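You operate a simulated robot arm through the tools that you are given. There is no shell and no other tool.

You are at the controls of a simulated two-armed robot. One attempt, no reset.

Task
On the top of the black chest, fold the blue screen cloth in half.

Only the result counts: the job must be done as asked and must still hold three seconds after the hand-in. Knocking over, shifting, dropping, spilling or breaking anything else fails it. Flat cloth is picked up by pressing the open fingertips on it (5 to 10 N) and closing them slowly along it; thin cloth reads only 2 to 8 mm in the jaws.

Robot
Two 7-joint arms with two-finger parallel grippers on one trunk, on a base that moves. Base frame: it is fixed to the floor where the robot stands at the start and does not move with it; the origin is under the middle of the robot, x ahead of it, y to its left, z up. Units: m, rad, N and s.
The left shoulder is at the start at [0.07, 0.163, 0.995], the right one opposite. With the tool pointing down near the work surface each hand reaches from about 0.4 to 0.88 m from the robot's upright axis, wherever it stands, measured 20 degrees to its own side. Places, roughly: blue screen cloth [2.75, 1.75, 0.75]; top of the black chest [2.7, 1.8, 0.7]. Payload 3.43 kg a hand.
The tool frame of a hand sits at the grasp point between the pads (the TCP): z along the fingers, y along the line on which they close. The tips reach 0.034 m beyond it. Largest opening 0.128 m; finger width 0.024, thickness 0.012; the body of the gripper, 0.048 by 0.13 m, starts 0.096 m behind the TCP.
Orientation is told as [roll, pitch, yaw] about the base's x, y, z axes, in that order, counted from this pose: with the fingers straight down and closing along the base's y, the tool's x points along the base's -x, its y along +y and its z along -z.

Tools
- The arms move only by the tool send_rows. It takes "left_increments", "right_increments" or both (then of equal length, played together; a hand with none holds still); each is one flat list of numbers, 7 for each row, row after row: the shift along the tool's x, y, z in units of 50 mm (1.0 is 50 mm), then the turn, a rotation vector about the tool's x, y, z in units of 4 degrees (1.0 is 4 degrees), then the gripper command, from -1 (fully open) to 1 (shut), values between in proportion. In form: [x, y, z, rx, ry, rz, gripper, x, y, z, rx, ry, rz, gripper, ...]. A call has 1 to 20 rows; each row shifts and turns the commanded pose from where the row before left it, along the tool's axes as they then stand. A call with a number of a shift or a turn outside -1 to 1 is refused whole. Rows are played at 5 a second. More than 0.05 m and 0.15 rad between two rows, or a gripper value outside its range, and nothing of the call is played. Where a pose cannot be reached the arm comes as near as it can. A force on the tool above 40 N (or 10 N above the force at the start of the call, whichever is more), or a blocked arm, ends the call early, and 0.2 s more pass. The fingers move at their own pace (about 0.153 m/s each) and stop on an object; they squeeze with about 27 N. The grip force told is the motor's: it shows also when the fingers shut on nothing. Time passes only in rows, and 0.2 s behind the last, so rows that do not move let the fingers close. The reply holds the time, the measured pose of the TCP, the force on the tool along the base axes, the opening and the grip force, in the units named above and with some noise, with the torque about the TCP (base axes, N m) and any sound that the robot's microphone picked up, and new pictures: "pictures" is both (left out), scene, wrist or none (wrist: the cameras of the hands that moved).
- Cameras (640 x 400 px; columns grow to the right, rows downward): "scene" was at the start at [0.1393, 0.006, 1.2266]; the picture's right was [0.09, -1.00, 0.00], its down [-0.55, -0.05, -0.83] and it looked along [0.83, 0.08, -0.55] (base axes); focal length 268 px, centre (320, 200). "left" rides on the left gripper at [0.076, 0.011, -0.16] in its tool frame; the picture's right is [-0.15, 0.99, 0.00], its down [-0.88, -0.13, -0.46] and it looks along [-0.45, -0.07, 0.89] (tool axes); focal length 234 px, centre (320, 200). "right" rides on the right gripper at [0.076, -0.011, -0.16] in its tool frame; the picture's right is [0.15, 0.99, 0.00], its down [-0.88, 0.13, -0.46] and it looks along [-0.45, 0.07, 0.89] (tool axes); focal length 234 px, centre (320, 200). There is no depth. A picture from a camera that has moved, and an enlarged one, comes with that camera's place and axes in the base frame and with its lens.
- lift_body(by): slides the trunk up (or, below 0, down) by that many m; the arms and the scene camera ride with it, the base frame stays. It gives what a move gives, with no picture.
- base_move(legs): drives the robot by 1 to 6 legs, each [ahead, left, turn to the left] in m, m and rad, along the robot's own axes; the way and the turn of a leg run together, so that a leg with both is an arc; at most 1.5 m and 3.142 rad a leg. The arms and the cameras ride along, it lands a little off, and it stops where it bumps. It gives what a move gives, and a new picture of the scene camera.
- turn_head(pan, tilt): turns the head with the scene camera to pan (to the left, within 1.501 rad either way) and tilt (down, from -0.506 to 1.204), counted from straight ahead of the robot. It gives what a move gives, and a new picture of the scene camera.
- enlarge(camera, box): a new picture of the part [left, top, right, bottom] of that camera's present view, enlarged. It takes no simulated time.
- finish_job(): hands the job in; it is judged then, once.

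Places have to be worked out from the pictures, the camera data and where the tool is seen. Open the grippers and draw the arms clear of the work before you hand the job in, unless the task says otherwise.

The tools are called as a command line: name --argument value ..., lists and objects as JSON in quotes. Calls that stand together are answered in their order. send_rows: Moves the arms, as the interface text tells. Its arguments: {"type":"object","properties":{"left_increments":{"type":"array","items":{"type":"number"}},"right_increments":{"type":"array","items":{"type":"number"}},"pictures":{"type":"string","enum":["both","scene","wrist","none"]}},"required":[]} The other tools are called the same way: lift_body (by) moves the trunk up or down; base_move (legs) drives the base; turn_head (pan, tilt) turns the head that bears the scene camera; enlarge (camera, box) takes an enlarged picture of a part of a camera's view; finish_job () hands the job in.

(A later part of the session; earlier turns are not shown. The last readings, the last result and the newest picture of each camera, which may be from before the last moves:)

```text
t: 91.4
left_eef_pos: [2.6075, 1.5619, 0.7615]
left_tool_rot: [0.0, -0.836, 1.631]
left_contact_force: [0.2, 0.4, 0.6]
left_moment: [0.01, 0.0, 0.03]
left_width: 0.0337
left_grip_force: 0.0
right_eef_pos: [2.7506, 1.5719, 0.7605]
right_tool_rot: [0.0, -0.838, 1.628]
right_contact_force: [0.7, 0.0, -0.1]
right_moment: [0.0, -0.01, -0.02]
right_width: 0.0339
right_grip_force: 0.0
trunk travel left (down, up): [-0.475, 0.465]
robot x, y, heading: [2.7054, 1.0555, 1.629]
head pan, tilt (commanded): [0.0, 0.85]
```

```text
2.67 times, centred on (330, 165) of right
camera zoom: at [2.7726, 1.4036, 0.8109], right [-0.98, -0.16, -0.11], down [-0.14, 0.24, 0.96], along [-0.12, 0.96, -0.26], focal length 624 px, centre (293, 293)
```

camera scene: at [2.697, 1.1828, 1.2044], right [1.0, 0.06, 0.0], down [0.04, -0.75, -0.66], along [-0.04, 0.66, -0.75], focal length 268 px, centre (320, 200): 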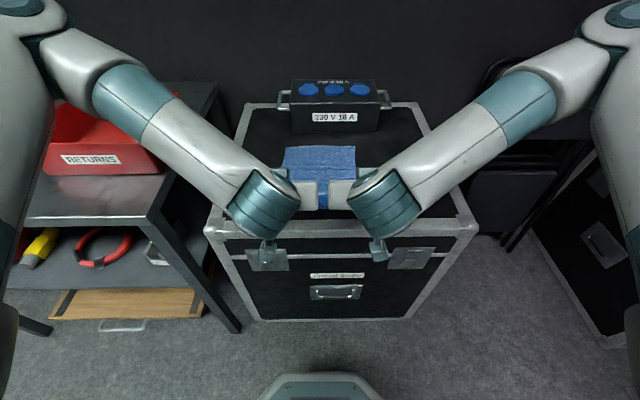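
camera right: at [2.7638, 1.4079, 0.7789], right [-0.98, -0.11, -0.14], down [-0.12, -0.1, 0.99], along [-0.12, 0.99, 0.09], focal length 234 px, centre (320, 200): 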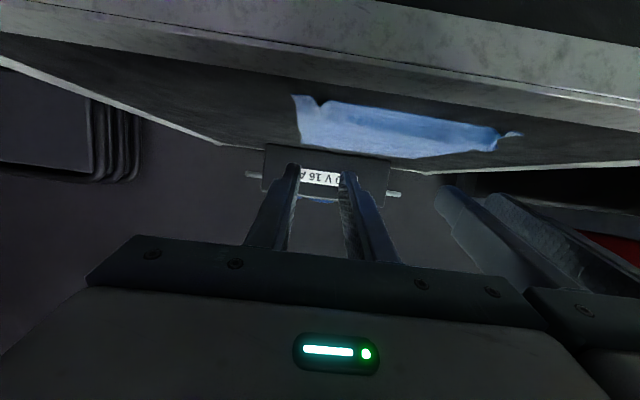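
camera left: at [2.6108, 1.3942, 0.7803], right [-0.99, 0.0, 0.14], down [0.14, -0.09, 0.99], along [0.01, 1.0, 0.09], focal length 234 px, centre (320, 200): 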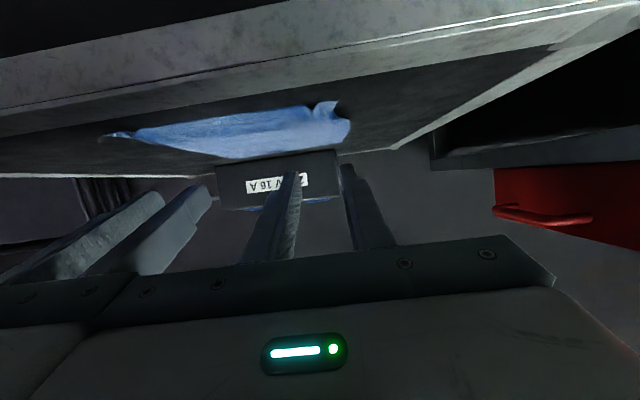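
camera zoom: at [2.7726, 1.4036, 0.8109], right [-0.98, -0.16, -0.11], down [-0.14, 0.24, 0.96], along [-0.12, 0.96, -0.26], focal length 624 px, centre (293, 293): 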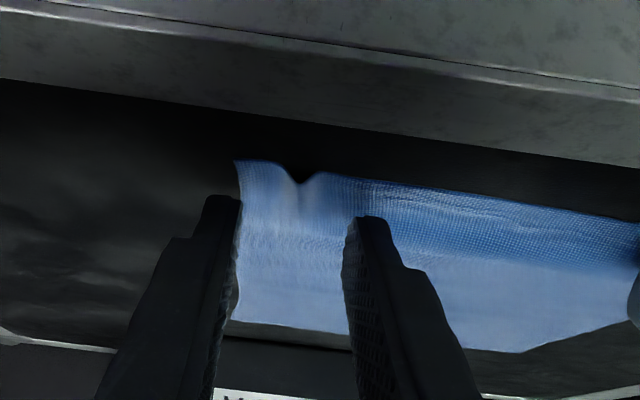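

The ridges near both corners lie between the fingers. I lower further, about 6 mm, shifting the left 3 mm forward, and read the force.

send_rows --left_increments '[0.005, 0, 0.085, 0, 0, 0, 0.469, 0.045, 0, 0.04, 0, 0, 0, 0.469, 0, 0, 0, 0, 0, 0, 0.469]' --right_increments '[0.032, 0, 0.055, 0, 0, 0, 0.469, 0.03, 0, 0.027, 0, 0, 0, 0.469, 0, 0, 0, 0, 0, 0, 0.469]' --pictures "none"

enlarge --camera "left" --box '[200, 90, 420, 240]'

enlarge --camera "right" --box '[220, 90, 440, 240]'

```text
t: 92.2
left_eef_pos: [2.6064, 1.5663, 0.7569]
left_tool_rot: [0.0, -0.838, 1.63]
left_contact_force: [0.2, -0.2, 0.3]
left_moment: [-0.01, -0.01, 0.04]
left_width: 0.0339
left_grip_force: 0.0
right_eef_pos: [2.7531, 1.5731, 0.7557]
right_tool_rot: [0.0, -0.836, 1.632]
right_contact_force: [-0.6, -0.9, 0.4]
right_moment: [-0.02, 0.01, -0.02]
right_width: 0.034
right_grip_force: 0.0
trunk travel left (down, up): [-0.475, 0.465]
robot x, y, heading: [2.7044, 1.0567, 1.627]
head pan, tilt (commanded): [0.0, 0.85]
```

```text
2.67 times, centred on (310, 165) of left
camera zoom: at [2.6055, 1.3971, 0.8078], right [-0.99, 0.04, 0.11], down [0.12, 0.26, 0.96], along [0.01, 0.97, -0.26], focal length 624 px, centre (347, 293)
```

zoom: 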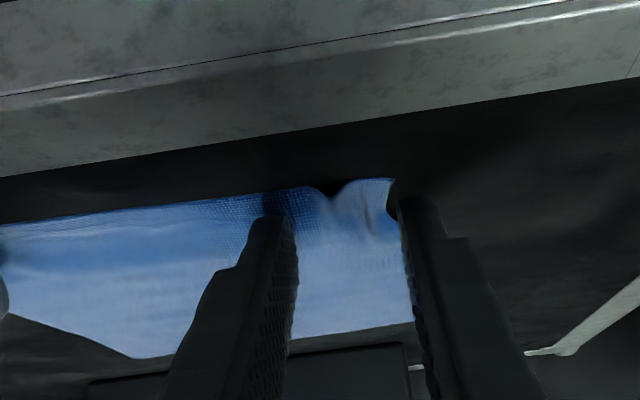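

```text
2.67 times, centred on (330, 165) of right
camera zoom: at [2.7726, 1.4042, 0.8062], right [-0.98, -0.16, -0.11], down [-0.14, 0.24, 0.96], along [-0.12, 0.96, -0.26], focal length 624 px, centre (293, 293)
```

zoom: 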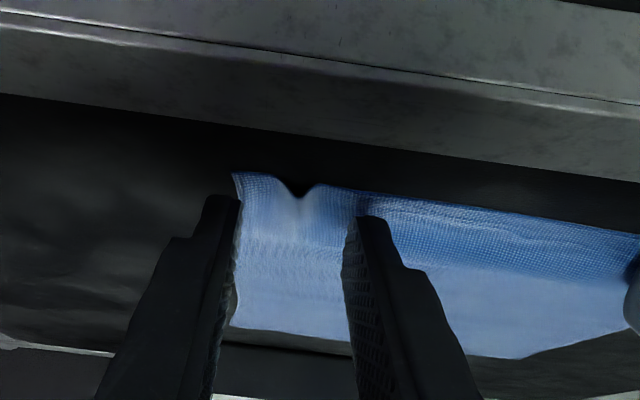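

Still no contact; I go down 2.5 mm more in two steps.

send_rows --left_increments '[0.019, 0, 0.017, 0, 0, 0, 0.469, 0.019, 0, 0.017, 0, 0, 0, 0.469, 0, 0, 0, 0, 0, 0, 0.469]' --right_increments '[0.019, 0, 0.017, 0, 0, 0, 0.469, 0.015, 0, 0.013, 0, 0, 0, 0.469, 0, 0, 0, 0, 0, 0, 0.469]' --pictures "none"

```text
t: 93.0
left_eef_pos: [2.6056, 1.5654, 0.7526]
left_tool_rot: [0.002, -0.837, 1.631]
left_contact_force: [-0.5, -0.1, 0.5]
left_moment: [0.0, -0.01, 0.01]
left_width: 0.034
left_grip_force: 0.0
right_eef_pos: [2.7525, 1.5717, 0.7528]
right_tool_rot: [0.0, -0.837, 1.629]
right_contact_force: [0.0, -0.6, 1.2]
right_moment: [0.04, 0.04, -0.02]
right_width: 0.034
right_grip_force: 0.1
trunk travel left (down, up): [-0.475, 0.465]
robot x, y, heading: [2.7037, 1.0573, 1.632]
head pan, tilt (commanded): [0.0, 0.85]
```

Just about at contact. One more millimetre down on each.

send_rows --left_increments '[0.022, 0, 0.02, 0, 0, 0, 0.469, 0, 0, 0, 0, 0, 0, 0.469, 0, 0, 0, 0, 0, 0, 0.469]' --right_increments '[0.011, 0, 0.01, 0, 0, 0, 0.469, 0, 0, 0, 0, 0, 0, 0.469, 0, 0, 0, 0, 0, 0, 0.469]' --pictures "none"

```text
t: 93.8
left_eef_pos: [2.6057, 1.5662, 0.7513]
left_tool_rot: [-0.001, -0.84, 1.632]
left_contact_force: [-0.7, -0.3, 10.6]
left_moment: [0.16, -0.05, 0.03]
left_width: 0.0337
left_grip_force: 0.1
right_eef_pos: [2.752, 1.5716, 0.7539]
right_tool_rot: [-0.001, -0.837, 1.631]
right_contact_force: [0.0, -0.5, -0.3]
right_moment: [-0.01, 0.0, 0.0]
right_width: 0.0339
right_grip_force: 0.1
trunk travel left (down, up): [-0.475, 0.465]
robot x, y, heading: [2.704, 1.0583, 1.632]
head pan, tilt (commanded): [0.0, 0.85]
```

Left presses 10.6 N, right none yet. I adjust: left 0.3 mm up, right 0.8 mm down.

send_rows --left_increments '[-0.005, 0, -0.004, 0, 0, 0, 0.469, 0, 0, 0, 0, 0, 0, 0.469, 0, 0, 0, 0, 0, 0, 0.469]' --right_increments '[0.012, 0, 0.011, 0, 0, 0, 0.469, 0, 0, 0, 0, 0, 0, 0.469, 0, 0, 0, 0, 0, 0, 0.469]' --pictures "wrist"

```text
t: 94.6
left_eef_pos: [2.6058, 1.5664, 0.753]
left_tool_rot: [0.0, -0.837, 1.631]
left_contact_force: [-0.1, 1.3, 9.7]
left_moment: [0.24, -0.14, 0.05]
left_width: 0.0337
left_grip_force: 0.1
right_eef_pos: [2.7517, 1.5713, 0.7522]
right_tool_rot: [0.0, -0.839, 1.629]
right_contact_force: [0.2, 0.3, 3.3]
right_moment: [0.04, 0.04, -0.01]
right_width: 0.034
right_grip_force: 0.0
trunk travel left (down, up): [-0.475, 0.465]
robot x, y, heading: [2.7042, 1.0583, 1.628]
head pan, tilt (commanded): [0.0, 0.85]
camera right: at [2.7722, 1.4039, 0.8031], right [-0.98, -0.16, -0.11], down [-0.14, 0.24, 0.96], along [-0.12, 0.96, -0.26], focal length 234 px, centre (320, 200)
camera left: at [2.6051, 1.3972, 0.8037], right [-0.99, 0.04, 0.11], down [0.11, 0.26, 0.96], along [0.01, 0.97, -0.26], focal length 234 px, centre (320, 200)
```

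right: 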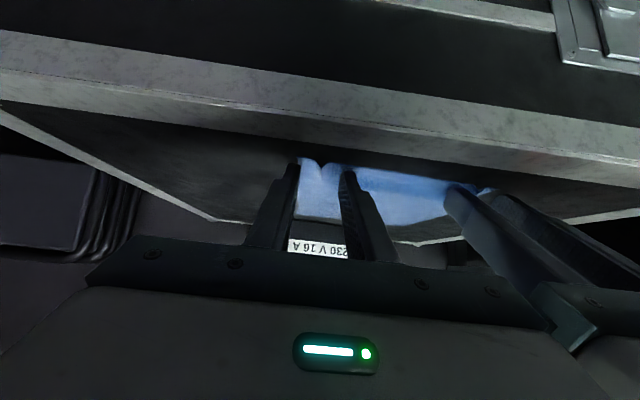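
left: 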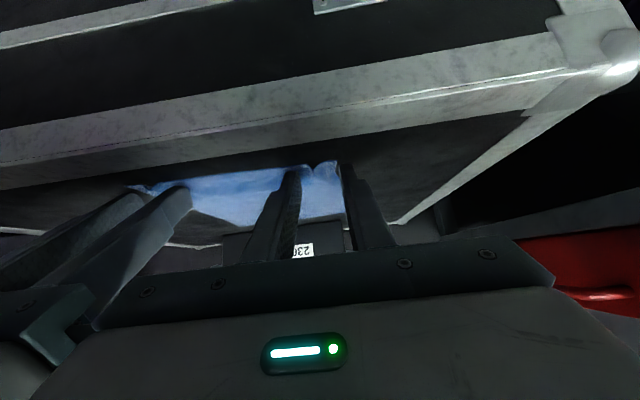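

Left presses ~10 N, right ~3 N, ridges between the pads. I close both jaws slowly.

send_rows --left_increments '[0, 0, 0, 0, 0, 0, 0.52, 0, 0, 0, 0, 0, 0, 0.57, 0, 0, 0, 0, 0, 0, 0.62, 0, 0, 0, 0, 0, 0, 0.67, 0, 0, 0, 0, 0, 0, 0.72, 0, 0, 0, 0, 0, 0, 0.77, 0, 0, 0, 0, 0, 0, 0.82, 0, 0, 0, 0, 0, 0, 0.87, 0, 0, 0, 0, 0, 0, 0.92, 0, 0, 0, 0, 0, 0, 0.97, 0, 0, 0, 0, 0, 0, 1.0, 0, 0, 0, 0, 0, 0, 1.0, 0, 0, 0, 0, 0, 0, 1.0]' --right_increments '[0.004, 0, 0.004, 0, 0, 0, 0.52, 0, 0, 0, 0, 0, 0, 0.57, 0, 0, 0, 0, 0, 0, 0.62, 0, 0, 0, 0, 0, 0, 0.67, 0, 0, 0, 0, 0, 0, 0.72, 0, 0, 0, 0, 0, 0, 0.77, 0, 0, 0, 0, 0, 0, 0.82, 0, 0, 0, 0, 0, 0, 0.87, 0, 0, 0, 0, 0, 0, 0.92, 0, 0, 0, 0, 0, 0, 0.97, 0, 0, 0, 0, 0, 0, 1.0, 0, 0, 0, 0, 0, 0, 1.0, 0, 0, 0, 0, 0, 0, 1.0]' --pictures "none"

enlarge --camera "left" --box '[200, 110, 420, 260]'

enlarge --camera "right" --box '[220, 110, 440, 260]'

```text
t: 97.4
left_eef_pos: [2.6058, 1.5658, 0.7525]
left_tool_rot: [-0.002, -0.839, 1.63]
left_contact_force: [4.0, -0.1, 5.7]
left_moment: [0.1, -0.13, -0.05]
left_width: 0.0018
left_grip_force: 27.0
right_eef_pos: [2.751, 1.5711, 0.7522]
right_tool_rot: [0.001, -0.839, 1.631]
right_contact_force: [-5.0, -0.8, 12.1]
right_moment: [0.21, 0.19, 0.15]
right_width: 0.0023
right_grip_force: 27.4
trunk travel left (down, up): [-0.475, 0.465]
robot x, y, heading: [2.7019, 1.0564, 1.634]
head pan, tilt (commanded): [0.0, 0.85]
```

```text
2.67 times, centred on (310, 185) of left
camera zoom: at [2.605, 1.3966, 0.8038], right [-0.99, 0.04, 0.11], down [0.11, 0.26, 0.96], along [0.01, 0.97, -0.26], focal length 624 px, centre (347, 240)
```

zoom: 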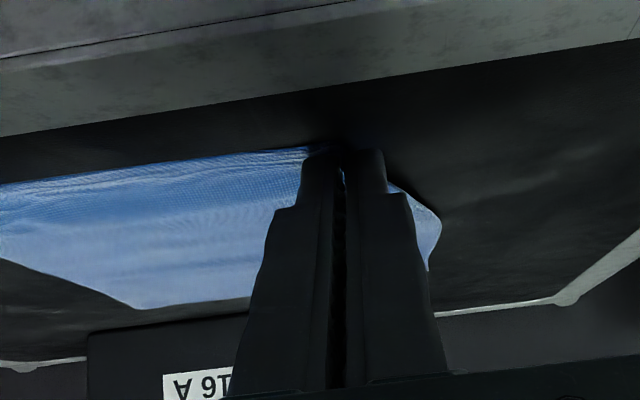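

```text
2.67 times, centred on (330, 185) of right
camera zoom: at [2.7721, 1.4034, 0.8028], right [-0.98, -0.16, -0.11], down [-0.14, 0.24, 0.96], along [-0.12, 0.96, -0.26], focal length 624 px, centre (293, 240)
```

zoom: 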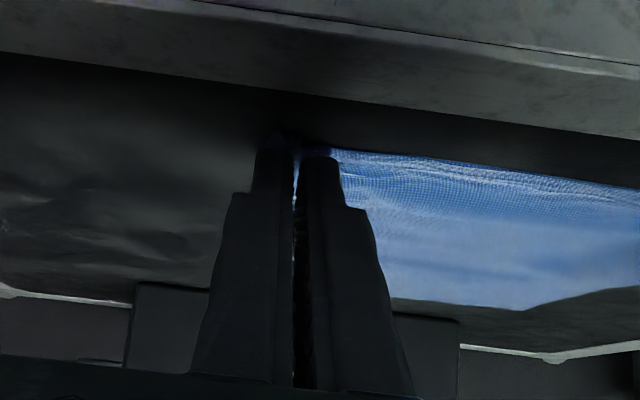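

Both jaws hold (1.8 and 2.3 mm, ±4–5 N sideways). I start the fold arc again, this time rotating the hands 4° each row as the edge rises; first 10 rows, then a look.

send_rows --left_increments '[-0.266, -0.03, -0.082, 0, 1, 0, 1, -0.322, 0, -0.078, 0, 1, 0, 1, -0.334, 0, -0.056, 0, 1, 0, 1, -0.35, 0, -0.036, 0, 1, 0, 1, -0.368, 0, -0.018, 0, 1, 0, 1, -0.364, 0, 0.002, 0, 1, 0, 1, -0.364, 0, 0.026, 0, 1, 0, 1, -0.35, 0, 0.04, 0, 1, 0, 1, -0.356, 0, 0.082, 0, 1, 0, 1]' --right_increments '[-0.266, 0.03, -0.082, 0, 1, 0, 1, -0.322, 0, -0.078, 0, 1, 0, 1, -0.334, 0, -0.056, 0, 1, 0, 1, -0.35, 0, -0.036, 0, 1, 0, 1, -0.368, 0, -0.018, 0, 1, 0, 1, -0.364, 0, 0.002, 0, 1, 0, 1, -0.364, 0, 0.026, 0, 1, 0, 1, -0.35, 0, 0.04, 0, 1, 0, 1, -0.356, 0, 0.082, 0, 1, 0, 1]' --pictures "both"

enlarge --camera "scene" --box '[250, 110, 390, 200]'

```text
t: 99.4
left_eef_pos: [2.5999, 1.6916, 0.8325]
left_tool_rot: [0.0, -0.204, 1.63]
left_contact_force: [-1.1, -0.3, -0.3]
left_moment: [-0.02, 0.0, -0.02]
left_width: 0.0019
left_grip_force: 27.0
right_eef_pos: [2.7443, 1.6968, 0.8322]
right_tool_rot: [-0.001, -0.206, 1.63]
right_contact_force: [-0.3, -0.3, 0.1]
right_moment: [0.0, 0.0, 0.0]
right_width: 0.0001
right_grip_force: 27.4
trunk travel left (down, up): [-0.475, 0.465]
robot x, y, heading: [2.7051, 1.0591, 1.628]
head pan, tilt (commanded): [0.0, 0.85]
camera scene: at [2.6969, 1.1843, 1.2042], right [1.0, 0.06, 0.0], down [0.04, -0.75, -0.66], along [-0.04, 0.66, -0.75], focal length 268 px, centre (320, 200)
camera right: at [2.7603, 1.5904, 0.9723], right [-0.98, -0.2, -0.03], down [-0.18, 0.76, 0.63], along [-0.1, 0.62, -0.78], focal length 234 px, centre (320, 200)
camera left: at [2.5947, 1.5845, 0.9739], right [-1.0, 0.09, 0.03], down [0.08, 0.78, 0.63], along [0.03, 0.63, -0.78], focal length 234 px, centre (320, 200)
```

scene: 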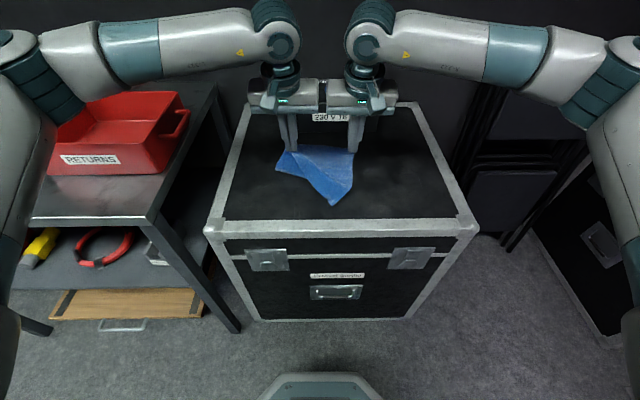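
right: 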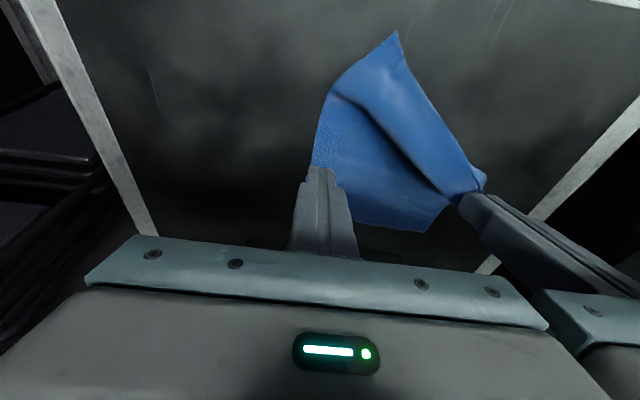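
left: 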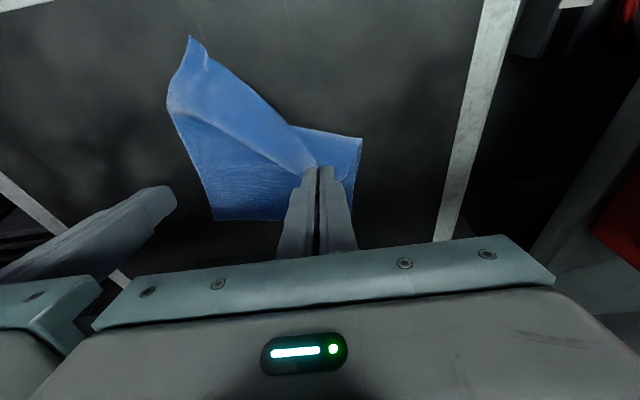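

```text
4.44 times, centred on (320, 155) of scene
camera zoom: at [2.6969, 1.1843, 1.2042], right [1.0, 0.06, 0.0], down [0.04, -0.75, -0.66], along [-0.04, 0.66, -0.75], focal length 1192 px, centre (320, 400)
```

zoom: 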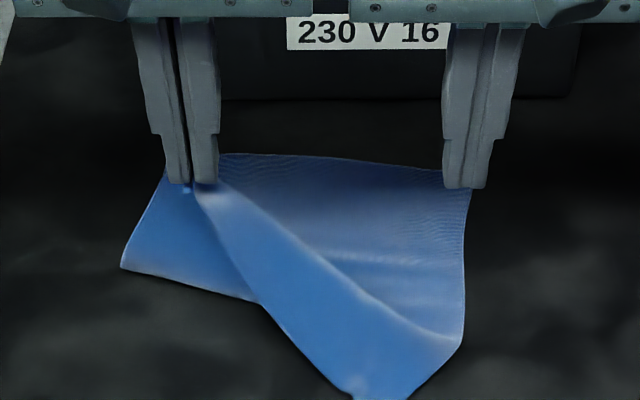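

The right corner slipped out of its jaws (0.1 mm), the left one holds. I retrace the left hand's path to lay the sheet back, with the right hand following empty and staying higher.

send_rows --left_increments '[0.36, 0, -0.056, 0, -1, 0, 1, 0.35, 0, -0.016, 0, -1, 0, 1, 0.366, 0, 0, 0, -1, 0, 1, 0.364, 0, 0.026, 0, -1, 0, 1, 0.364, 0, 0.044, 0, -1, 0, 1, 0.346, 0, 0.06, 0, -1, 0, 1, 0.33, 0, 0.078, 0, -1, 0, 1, 0.316, 0, 0.1, 0, -1, 0, 1, 0.2, 0, 0.05, 0, -1, 0, 1]' --right_increments '[0.36, 0, -0.2, 0, -1, 0, 1, 0.35, 0, -0.2, 0, -1, 0, 1, 0.366, 0, 0, 0, -1, 0, 1, 0.364, 0, 0.026, 0, -1, 0, 1, 0.364, 0, 0.044, 0, -1, 0, 1, 0.346, 0, 0.06, 0, -1, 0, 0.6, 0, 0, 0, 0, -1, 0, 0.469, 0, 0, 0, 0, -1, 0, 0.469, 0, 0, 0, 0, -1, 0, 0.469]' --pictures "both"

enlarge --camera "scene" --box '[240, 110, 400, 230]'

```text
t: 101.4
left_eef_pos: [2.6074, 1.5681, 0.7548]
left_tool_rot: [0.0, -0.837, 1.633]
left_contact_force: [0.8, -0.8, 0.2]
left_moment: [-0.02, -0.01, 0.02]
left_width: 0.0017
left_grip_force: 27.0
right_eef_pos: [2.7506, 1.5937, 0.8066]
right_tool_rot: [-0.002, -0.838, 1.628]
right_contact_force: [-1.0, 0.6, -0.2]
right_moment: [-0.01, -0.01, 0.0]
right_width: 0.034
right_grip_force: 0.0
trunk travel left (down, up): [-0.475, 0.465]
robot x, y, heading: [2.7033, 1.0557, 1.632]
head pan, tilt (commanded): [0.0, 0.85]
camera scene: at [2.6971, 1.1831, 1.2045], right [1.0, 0.06, 0.0], down [0.04, -0.75, -0.66], along [-0.04, 0.66, -0.75], focal length 268 px, centre (320, 200)
camera right: at [2.7701, 1.4258, 0.8572], right [-0.98, -0.16, -0.11], down [-0.14, 0.24, 0.96], along [-0.12, 0.96, -0.26], focal length 234 px, centre (320, 200)
camera left: at [2.6069, 1.3989, 0.8061], right [-0.99, 0.04, 0.11], down [0.11, 0.26, 0.96], along [0.01, 0.97, -0.26], focal length 234 px, centre (320, 200)
```

scene: 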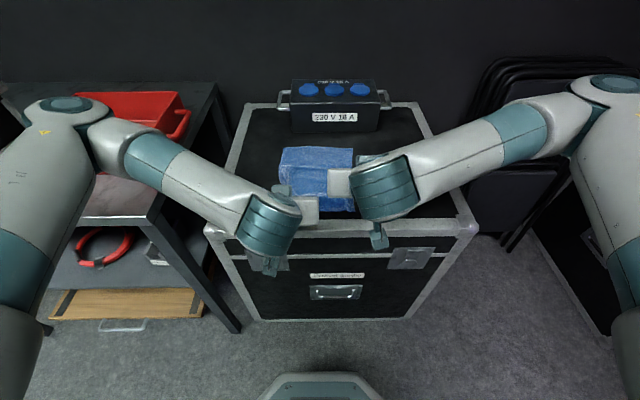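
right: 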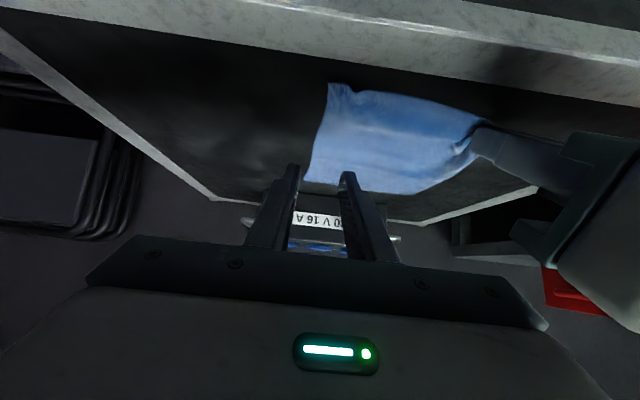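
left: 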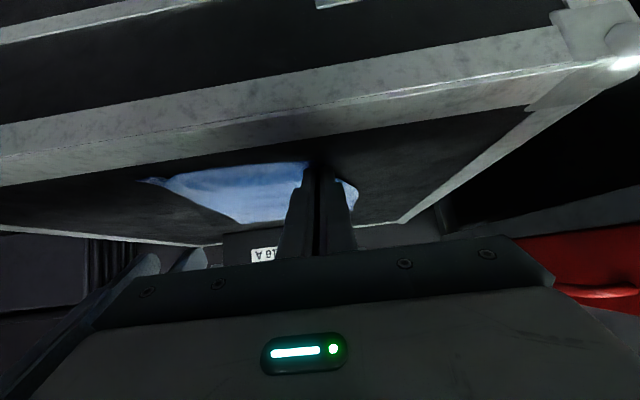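

```text
3.33 times, centred on (320, 170) of scene
camera zoom: at [2.6971, 1.1831, 1.2045], right [1.0, 0.06, 0.0], down [0.04, -0.75, -0.66], along [-0.04, 0.66, -0.75], focal length 894 px, centre (320, 300)
```

zoom: 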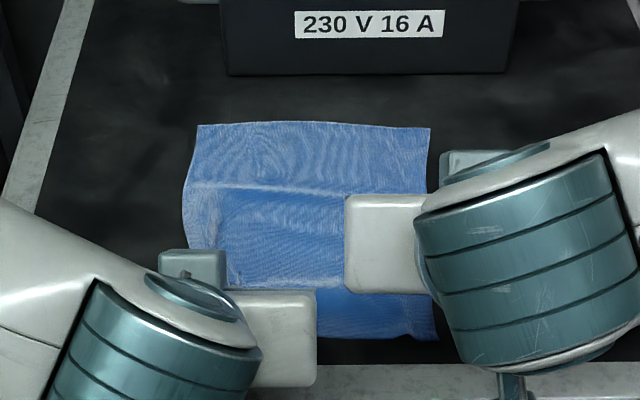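

The sheet is flat again; its near-right corner lies at about u 0.386, v 0.080. I shift the held left corner 13 mm outward and bring the right hand (jaws 42 mm) over the right corner, 10 mm above it.

send_rows --left_increments '[0.027, 0.09, -0.03, 0, 0, 0, 1, 0.027, 0.09, -0.03, 0, 0, 0, 1, 0.027, 0.09, -0.03, 0, 0, 0, 1]' --right_increments '[0.364, 0.073, 0.023, 0, 0, 0, 0.344, 0.364, 0.073, 0.023, 0, 0, 0, 0.344, 0.364, 0.073, 0.023, 0, 0, 0, 0.344]' --pictures "both"

enlarge --camera "right" --box '[220, 90, 440, 240]'

enlarge --camera "scene" --box '[240, 110, 400, 230]'

```text
t: 102.2
left_eef_pos: [2.5941, 1.5615, 0.7556]
left_tool_rot: [-0.001, -0.837, 1.63]
left_contact_force: [0.2, 0.3, 0.5]
left_moment: [0.01, 0.0, 0.01]
left_width: 0.0016
left_grip_force: 27.1
right_eef_pos: [2.7408, 1.5566, 0.7647]
right_tool_rot: [0.001, -0.837, 1.63]
right_contact_force: [0.3, 0.0, 0.5]
right_moment: [0.0, 0.0, -0.01]
right_width: 0.0417
right_grip_force: 0.0
trunk travel left (down, up): [-0.475, 0.465]
robot x, y, heading: [2.7086, 1.0546, 1.631]
head pan, tilt (commanded): [0.0, 0.85]
camera scene: at [2.6967, 1.183, 1.2044], right [1.0, 0.06, 0.0], down [0.04, -0.75, -0.66], along [-0.04, 0.66, -0.75], focal length 268 px, centre (320, 200)
camera right: at [2.7613, 1.3897, 0.8154], right [-0.98, -0.16, -0.11], down [-0.14, 0.24, 0.96], along [-0.12, 0.96, -0.26], focal length 234 px, centre (320, 200)
camera left: at [2.5934, 1.3924, 0.807], right [-0.99, 0.04, 0.11], down [0.11, 0.26, 0.96], along [0.01, 0.97, -0.26], focal length 234 px, centre (320, 200)
```

scene: 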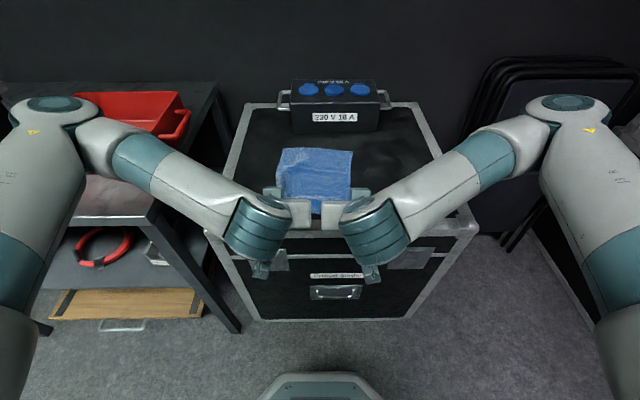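
right: 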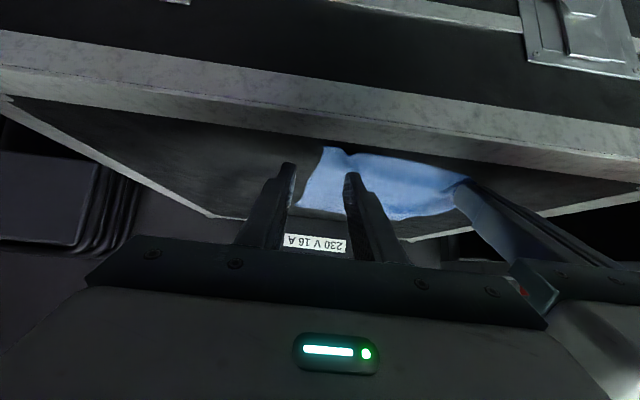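
left: 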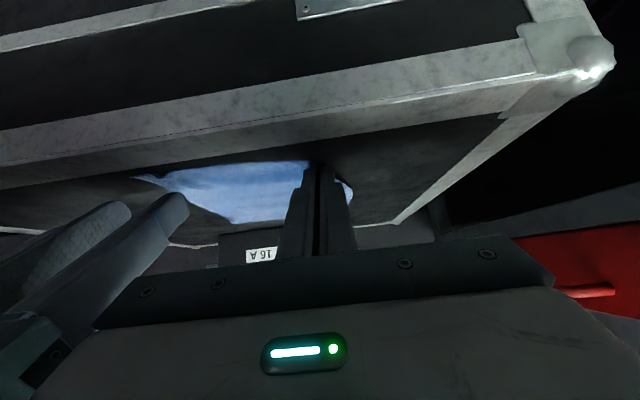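

```text
2.67 times, centred on (330, 165) of right
camera zoom: at [2.7613, 1.3897, 0.8154], right [-0.98, -0.16, -0.11], down [-0.14, 0.24, 0.96], along [-0.12, 0.96, -0.26], focal length 624 px, centre (293, 293)
```

zoom: 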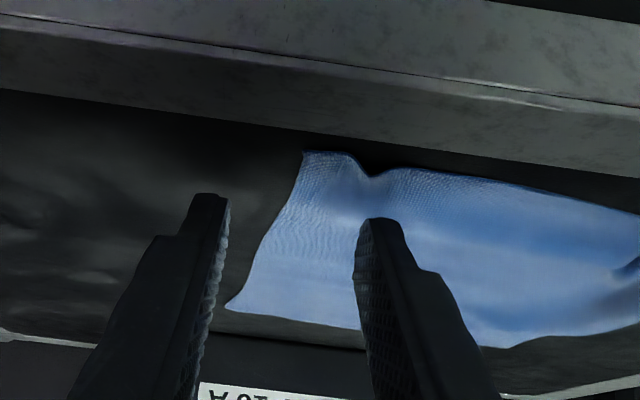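

```text
3.33 times, centred on (320, 170) of scene
camera zoom: at [2.6967, 1.183, 1.2044], right [1.0, 0.06, 0.0], down [0.04, -0.75, -0.66], along [-0.04, 0.66, -0.75], focal length 894 px, centre (320, 300)
```

zoom: 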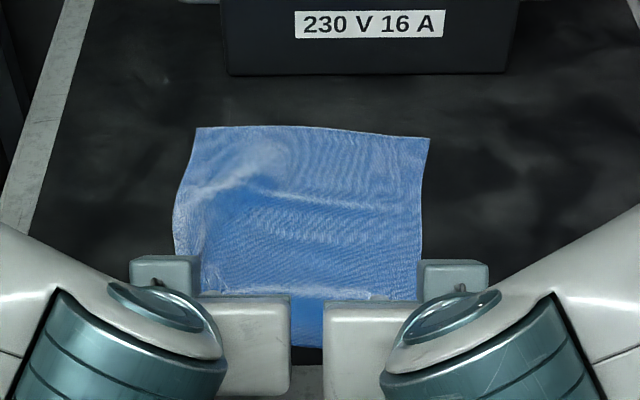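

Shifting the left corner has dragged and turned the whole cloth somewhat, so I stop here: release the left jaw, lift both hands clear and look at the cloth afresh.

send_rows --left_increments '[0, 0, 0, 0, 0, 0, 0.8, 0, 0, 0, 0, 0, 0, 0.5, 0, 0, 0, 0, 0, 0, 0.4, -0.25, 0, -0.22, 0, 0, 0, 0.4, -0.25, 0, -0.22, 0, 0, 0, 0.4, 0, 0, -0.5, 0, 0, 0, 0.4, 0, 0, -0.8, 0, 0, 0, 0.4, 0, 0, -0.8, 0, 0, 0, 0.4]' --right_increments '[-0.15, 0, -0.13, 0, 0, 0, 0.4, -0.15, 0, -0.13, 0, 0, 0, 0.4, 0, 0, 0, 0, 0, 0, 0.4, 0, 0, 0, 0, 0, 0, 0.4, 0, 0, 0, 0, 0, 0, 0.4, 0, 0, -0.5, 0, 0, 0, 0.4, 0, 0, -0.8, 0, 0, 0, 0.4, 0, 0, -0.8, 0, 0, 0, 0.4]' --pictures "both"

enlarge --camera "scene" --box '[240, 110, 400, 230]'

```text
t: 103.7
left_eef_pos: [2.5992, 1.5576, 0.8063]
left_tool_rot: [0.016, -0.834, 1.627]
left_contact_force: [-8.3, 0.4, 0.7]
left_moment: [0.01, -0.83, -0.79]
left_width: 0.0382
left_grip_force: 0.1
left hand out of reach, approached as far as the arm can: row 6, 7
right_eef_pos: [2.7342, 1.5529, 0.8006]
right_tool_rot: [-0.014, -0.833, 1.632]
right_contact_force: [7.8, 0.2, -0.4]
right_moment: [0.0, 0.87, 0.72]
right_width: 0.0382
right_grip_force: 0.0
right hand out of reach, approached as far as the arm can: row 6, 7
trunk travel left (down, up): [-0.475, 0.465]
robot x, y, heading: [2.7038, 1.0592, 1.629]
head pan, tilt (commanded): [0.0, 0.85]
stopped in row 7 (left hand): the force on the tool passed its limit at 83 N (the readings are from after the stop); the commanded pose is now the measured one
camera scene: at [2.6969, 1.1828, 1.2044], right [1.0, 0.06, 0.0], down [0.04, -0.75, -0.66], along [-0.04, 0.66, -0.75], focal length 268 px, centre (320, 200)
camera right: at [2.7519, 1.3849, 0.8514], right [-0.98, -0.15, -0.12], down [-0.15, 0.25, 0.96], along [-0.11, 0.96, -0.26], focal length 234 px, centre (320, 200)
camera left: at [2.601, 1.3882, 0.8577], right [-0.99, 0.03, 0.12], down [0.12, 0.26, 0.96], along [0.0, 0.96, -0.26], focal length 234 px, centre (320, 200)
```

scene: 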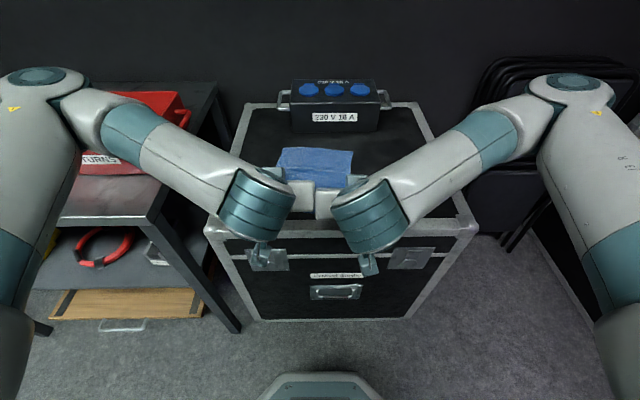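
right: 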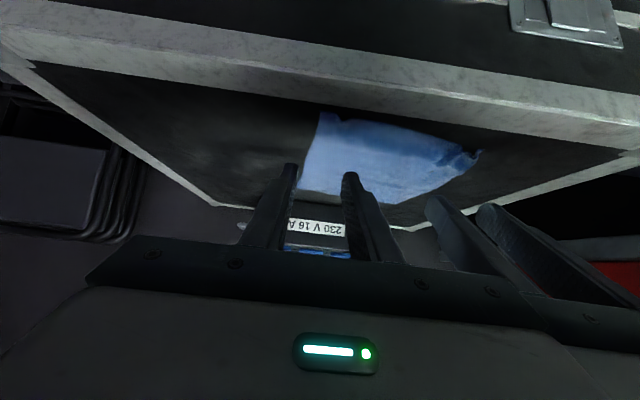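
left: 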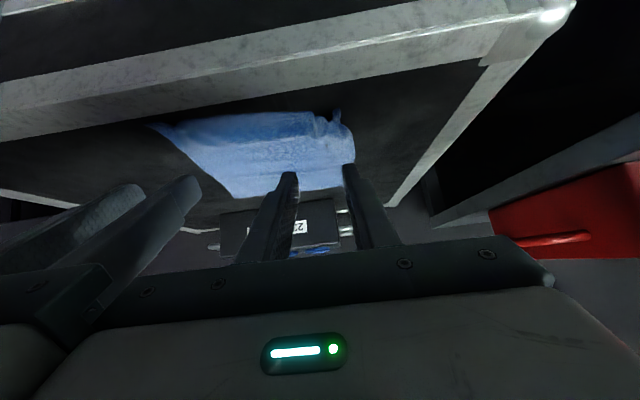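

```text
3.33 times, centred on (320, 170) of scene
camera zoom: at [2.6969, 1.1828, 1.2044], right [1.0, 0.06, 0.0], down [0.04, -0.75, -0.66], along [-0.04, 0.66, -0.75], focal length 894 px, centre (320, 300)
```

zoom: 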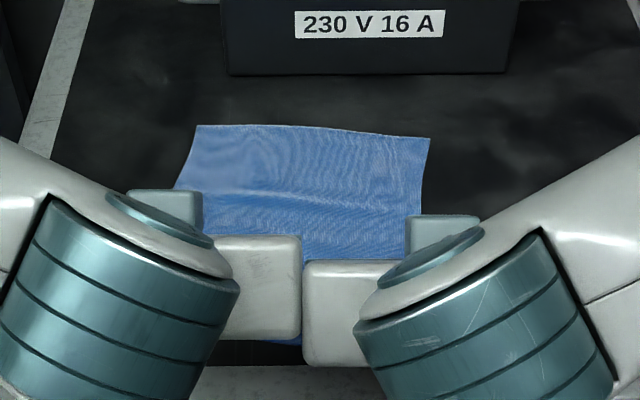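

The backward move went out of reach and the two hands bumped into each other; nothing else was touched. I separate them sideways at once and raise them.

send_rows --left_increments '[0, 0.3, 0, 0, 0, 0, 0.4, 0, 0.3, 0, 0, 0, 0, 0.4, -0.3, 0.2, -0.27, 0, 0, 0, 0.4, -0.3, 0, -0.27, 0, 0, 0, 0.4]' --right_increments '[0, -0.3, 0, 0, 0, 0, 0.4, 0, -0.3, 0, 0, 0, 0, 0.4, -0.3, -0.2, -0.27, 0, 0, 0, 0.4, -0.3, 0, -0.27, 0, 0, 0, 0.4]' --pictures "scene"

```text
t: 104.7
left_eef_pos: [2.5697, 1.5739, 0.8462]
left_tool_rot: [0.017, -0.832, 1.626]
left_contact_force: [0.2, -0.3, -0.5]
left_moment: [-0.03, 0.05, 0.0]
left_width: 0.0383
left_grip_force: 0.1
left hand out of reach, approached as far as the arm can: row 1, 2, 3
right_eef_pos: [2.759, 1.5756, 0.8398]
right_tool_rot: [-0.017, -0.833, 1.628]
right_contact_force: [-0.6, 0.1, 0.4]
right_moment: [-0.03, 0.01, 0.0]
right_width: 0.0383
right_grip_force: 0.0
right hand out of reach, approached as far as the arm can: row 1, 2, 3
trunk travel left (down, up): [-0.475, 0.465]
robot x, y, heading: [2.7072, 1.0577, 1.631]
head pan, tilt (commanded): [0.0, 0.85]
camera scene: at [2.6969, 1.1829, 1.2043], right [1.0, 0.06, 0.0], down [0.04, -0.75, -0.66], along [-0.04, 0.66, -0.75], focal length 268 px, centre (320, 200)
```

scene: 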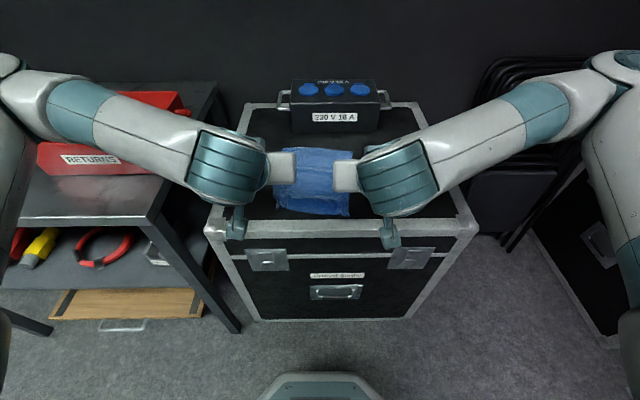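

The hands are apart again. I turn both back upright (12 steps of 4°), rising a little, and correct the small roll.

send_rows --left_increments '[0, 0, 0, 0.23, 1, 0, 0.4, 0, 0, 0, 0, 1, 0, 0.4, 0, 0, 0, 0, 1, 0, 0.4, 0, 0, 0, 0, 1, 0, 0.4, 0, 0, 0, 0, 1, 0, 0.4, 0, 0, 0, 0, 1, 0, 0.4, 0, 0, 0, 0, 1, 0, 0.4, 0, 0, 0, 0, 1, 0, 0.4, 0, 0, 0, 0, 1, 0, 0.4, 0, 0, 0, 0, 1, 0, 0.4, 0, 0, 0, 0, 1, 0, 0.4, 0, 0, 0, 0, 0.9, 0, 0.4]' --right_increments '[0, 0, 0, -0.24, 1, 0, 0.4, 0, 0, 0, 0, 1, 0, 0.4, 0, 0, 0, 0, 1, 0, 0.4, 0, 0, 0, 0, 1, 0, 0.4, 0, 0, 0, 0, 1, 0, 0.4, 0, 0, 0, 0, 1, 0, 0.4, 0, 0, 0, 0, 1, 0, 0.4, 0, 0, 0, 0, 1, 0, 0.4, 0, 0, 0, 0, 1, 0, 0.4, 0, 0, 0, 0, 1, 0, 0.4, 0, 0, 0, 0, 1, 0, 0.4, 0, 0, 0, 0, 0.9, 0, 0.4]' --pictures "both"

enlarge --camera "scene" --box '[240, 110, 400, 230]'

```text
t: 107.3
left_eef_pos: [2.5709, 1.5738, 0.8449]
left_tool_rot: [-0.002, -0.001, 1.627]
left_contact_force: [0.3, 0.5, -0.6]
left_moment: [0.02, -0.01, -0.02]
left_width: 0.0388
left_grip_force: 0.1
right_eef_pos: [2.7604, 1.574, 0.8374]
right_tool_rot: [0.003, -0.001, 1.634]
right_contact_force: [-0.1, 0.4, 0.1]
right_moment: [0.02, 0.03, 0.01]
right_width: 0.0386
right_grip_force: 0.1
trunk travel left (down, up): [-0.475, 0.465]
robot x, y, heading: [2.703, 1.0592, 1.631]
head pan, tilt (commanded): [0.0, 0.85]
camera scene: at [2.697, 1.1835, 1.2043], right [1.0, 0.06, 0.0], down [0.04, -0.75, -0.66], along [-0.04, 0.66, -0.75], focal length 268 px, centre (320, 200)
camera right: at [2.7757, 1.4989, 0.9974], right [-0.98, -0.21, 0.0], down [-0.18, 0.87, 0.46], along [-0.1, 0.45, -0.89], focal length 234 px, centre (320, 200)
camera left: at [2.5637, 1.4981, 1.0052], right [-1.0, 0.09, 0.0], down [0.08, 0.89, 0.46], along [0.04, 0.46, -0.89], focal length 234 px, centre (320, 200)
```

scene: 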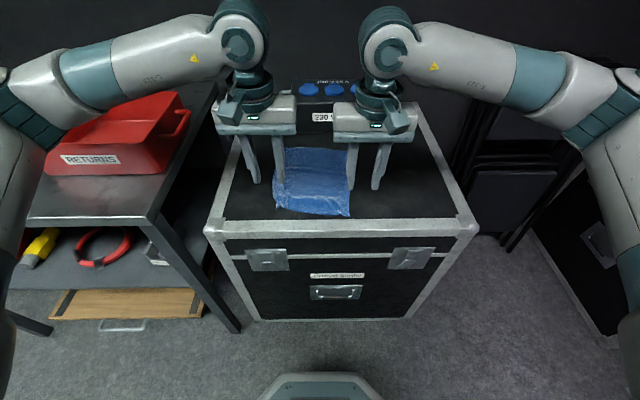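
right: 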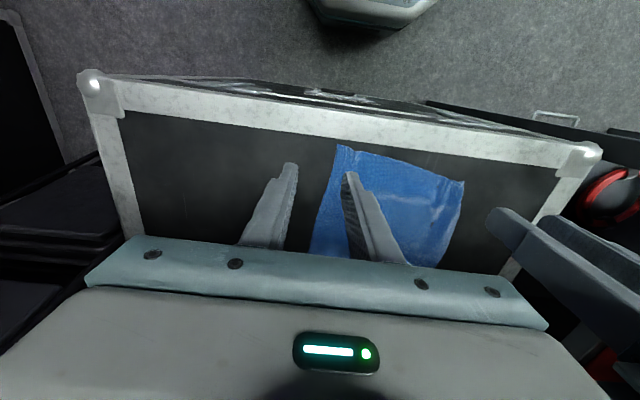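
left: 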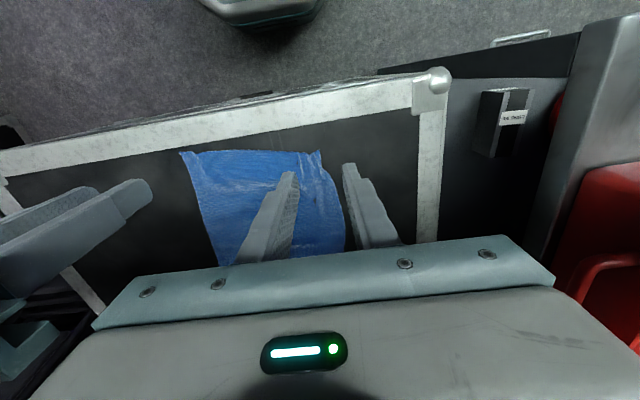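

```text
3.33 times, centred on (320, 170) of scene
camera zoom: at [2.697, 1.1835, 1.2043], right [1.0, 0.06, 0.0], down [0.04, -0.75, -0.66], along [-0.04, 0.66, -0.75], focal length 894 px, centre (320, 300)
```

zoom: 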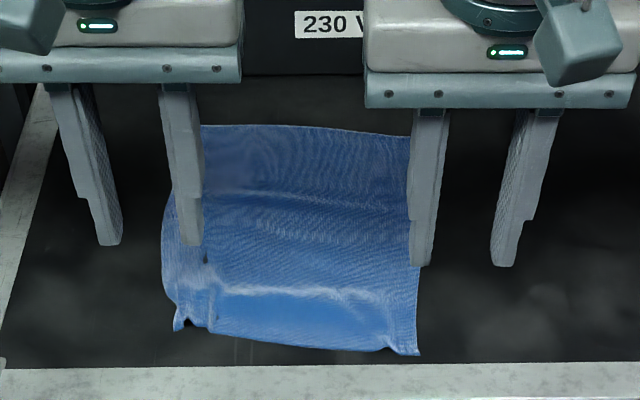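

The cloth is open, turned about −0.09 rad, with a bunched ridge at its near-left corner. I first smooth that corner: left hand with nearly closed fingers down on the ridge (yawed 5° to match), then press and spread the fingers.

send_rows --left_increments '[-0.05, -0.124, 0.533, 0, 0, 0.65, 0.78, -0.05, -0.124, 0.533, 0, 0, 0.65, 0.78, -0.05, -0.124, 0.533, 0, 0, 0, 0.78, 0, 0, 0.08, 0, 0, 0, 0.78]' --right_increments '[0, 0, 0, 0, 0, 0.65, 0.4, 0, 0, 0, 0, 0, 0.65, 0.4, 0, 0, 0, 0, 0, 0, 0.4, 0, 0, 0, 0, 0, 0, 0.4]' --pictures "none"

enlarge --camera "left" --box '[180, 110, 420, 260]'

enlarge --camera "scene" --box '[240, 110, 400, 230]'

```text
t: 108.3
left_eef_pos: [2.5881, 1.5823, 0.7616]
left_tool_rot: [-0.002, -0.004, 1.535]
left_contact_force: [0.3, 0.8, 0.4]
left_moment: [0.01, 0.02, 0.0]
left_width: 0.0142
left_grip_force: 0.0
right_eef_pos: [2.7595, 1.5736, 0.8385]
right_tool_rot: [0.002, -0.004, 1.54]
right_contact_force: [0.8, -0.9, -0.4]
right_moment: [0.0, 0.01, -0.03]
right_width: 0.0385
right_grip_force: 0.0
trunk travel left (down, up): [-0.475, 0.465]
robot x, y, heading: [2.7007, 1.0532, 1.625]
head pan, tilt (commanded): [0.0, 0.85]
```

```text
2.67 times, centred on (300, 185) of left
camera zoom: at [2.5753, 1.5071, 0.9214], right [-0.98, 0.18, 0.0], down [0.16, 0.87, 0.46], along [0.08, 0.45, -0.89], focal length 624 px, centre (373, 240)
```

zoom: 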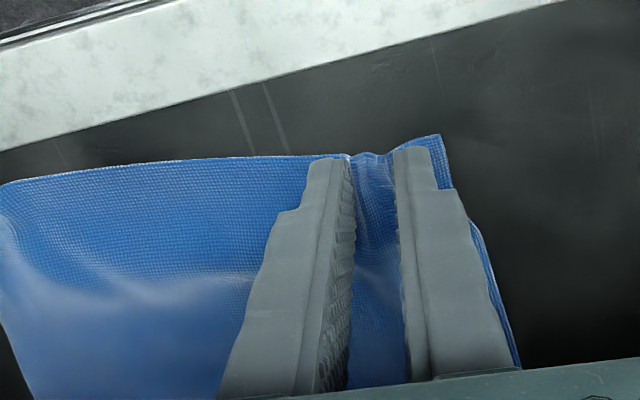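

```text
3.33 times, centred on (320, 170) of scene
camera zoom: at [2.6968, 1.1828, 1.2045], right [1.0, 0.06, 0.0], down [0.04, -0.75, -0.66], along [-0.04, 0.66, -0.75], focal length 894 px, centre (320, 300)
```

zoom: 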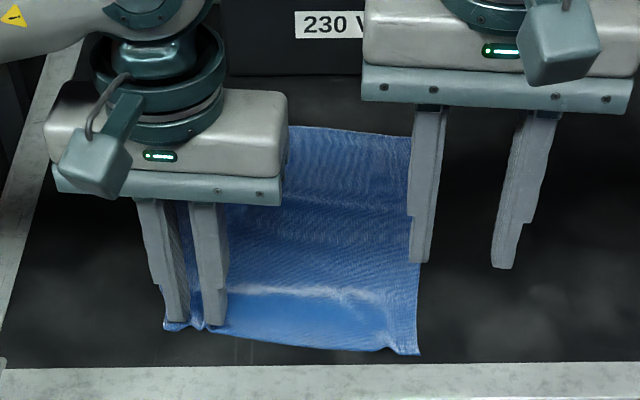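

The ridge is between the fingers and the corner flap under the outer one. I lower to press.

send_rows --left_increments '[0, 0, 0.06, 0, 0, 0, 0.78, 0, 0, 0.05, 0, 0, 0, 0.78, 0, 0, 0, 0, 0, 0, 0.78, 0, 0, 0, 0, 0, 0, 0.78]' --pictures "none"

```text
t: 109.3
left_eef_pos: [2.5877, 1.5815, 0.7554]
left_tool_rot: [-0.001, -0.004, 1.535]
left_contact_force: [0.1, 0.6, 3.8]
left_moment: [-0.01, 0.02, -0.01]
left_width: 0.014
left_grip_force: 0.0
right_eef_pos: [2.7607, 1.5734, 0.8379]
right_tool_rot: [0.003, -0.003, 1.54]
right_contact_force: [-0.1, -0.2, 0.1]
right_moment: [0.02, 0.02, 0.03]
right_width: 0.0385
right_grip_force: 0.0
trunk travel left (down, up): [-0.475, 0.465]
robot x, y, heading: [2.705, 1.0564, 1.631]
head pan, tilt (commanded): [0.0, 0.85]
```

The left fingers press with 4 N; I add 0.3 mm and spread them slowly to 55 mm, then lift off.

send_rows --left_increments '[0, 0, 0.007, 0, 0, 0, 0.78, 0, 0, 0, 0, 0, 0, 0.7, 0, 0, 0, 0, 0, 0, 0.6, 0, 0, 0, 0, 0, 0, 0.5, 0, 0, 0, 0, 0, 0, 0.4, 0, 0, 0, 0, 0, 0, 0.3, 0, 0, 0, 0, 0, 0, 0.2, 0, 0, 0, 0, 0, 0, 0.14, 0, 0, 0, 0, 0, 0, 0.14, 0, 0, -0.4, 0, 0, 0, 0.14, 0, 0, -0.4, 0, 0, 0, 0.14]' --pictures "none"

enlarge --camera "left" --box '[100, 110, 420, 300]'

enlarge --camera "scene" --box '[240, 110, 400, 230]'

```text
t: 111.7
left_eef_pos: [2.5873, 1.5793, 0.7928]
left_tool_rot: [-0.001, -0.004, 1.536]
left_contact_force: [-0.5, 0.3, 0.0]
left_moment: [-0.02, 0.01, 0.0]
left_width: 0.0553
left_grip_force: 0.1
right_eef_pos: [2.7599, 1.5729, 0.8394]
right_tool_rot: [0.004, -0.004, 1.542]
right_contact_force: [0.3, -0.2, 0.3]
right_moment: [-0.01, 0.0, 0.02]
right_width: 0.0385
right_grip_force: 0.0
trunk travel left (down, up): [-0.475, 0.465]
robot x, y, heading: [2.7067, 1.0571, 1.626]
head pan, tilt (commanded): [0.0, 0.85]
```

```text
2.00 times, centred on (260, 205) of left
camera zoom: at [2.5745, 1.5047, 0.9546], right [-0.98, 0.18, 0.0], down [0.16, 0.87, 0.46], along [0.08, 0.45, -0.89], focal length 468 px, centre (440, 190)
```

zoom: 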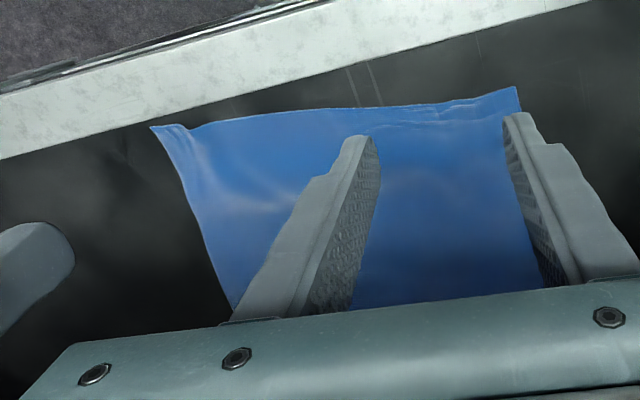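

```text
3.33 times, centred on (320, 170) of scene
camera zoom: at [2.697, 1.183, 1.2044], right [1.0, 0.06, 0.0], down [0.04, -0.75, -0.66], along [-0.04, 0.66, -0.75], focal length 894 px, centre (320, 300)
```

zoom: 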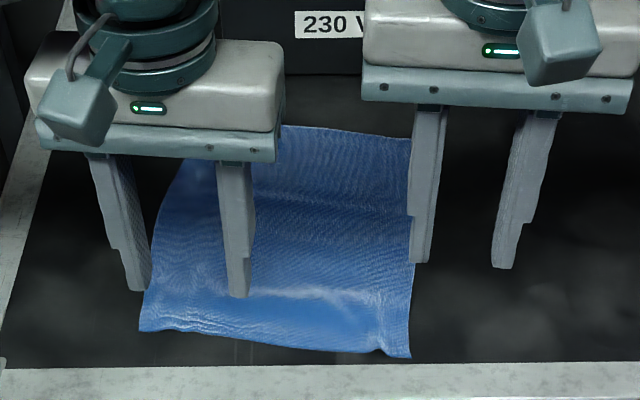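

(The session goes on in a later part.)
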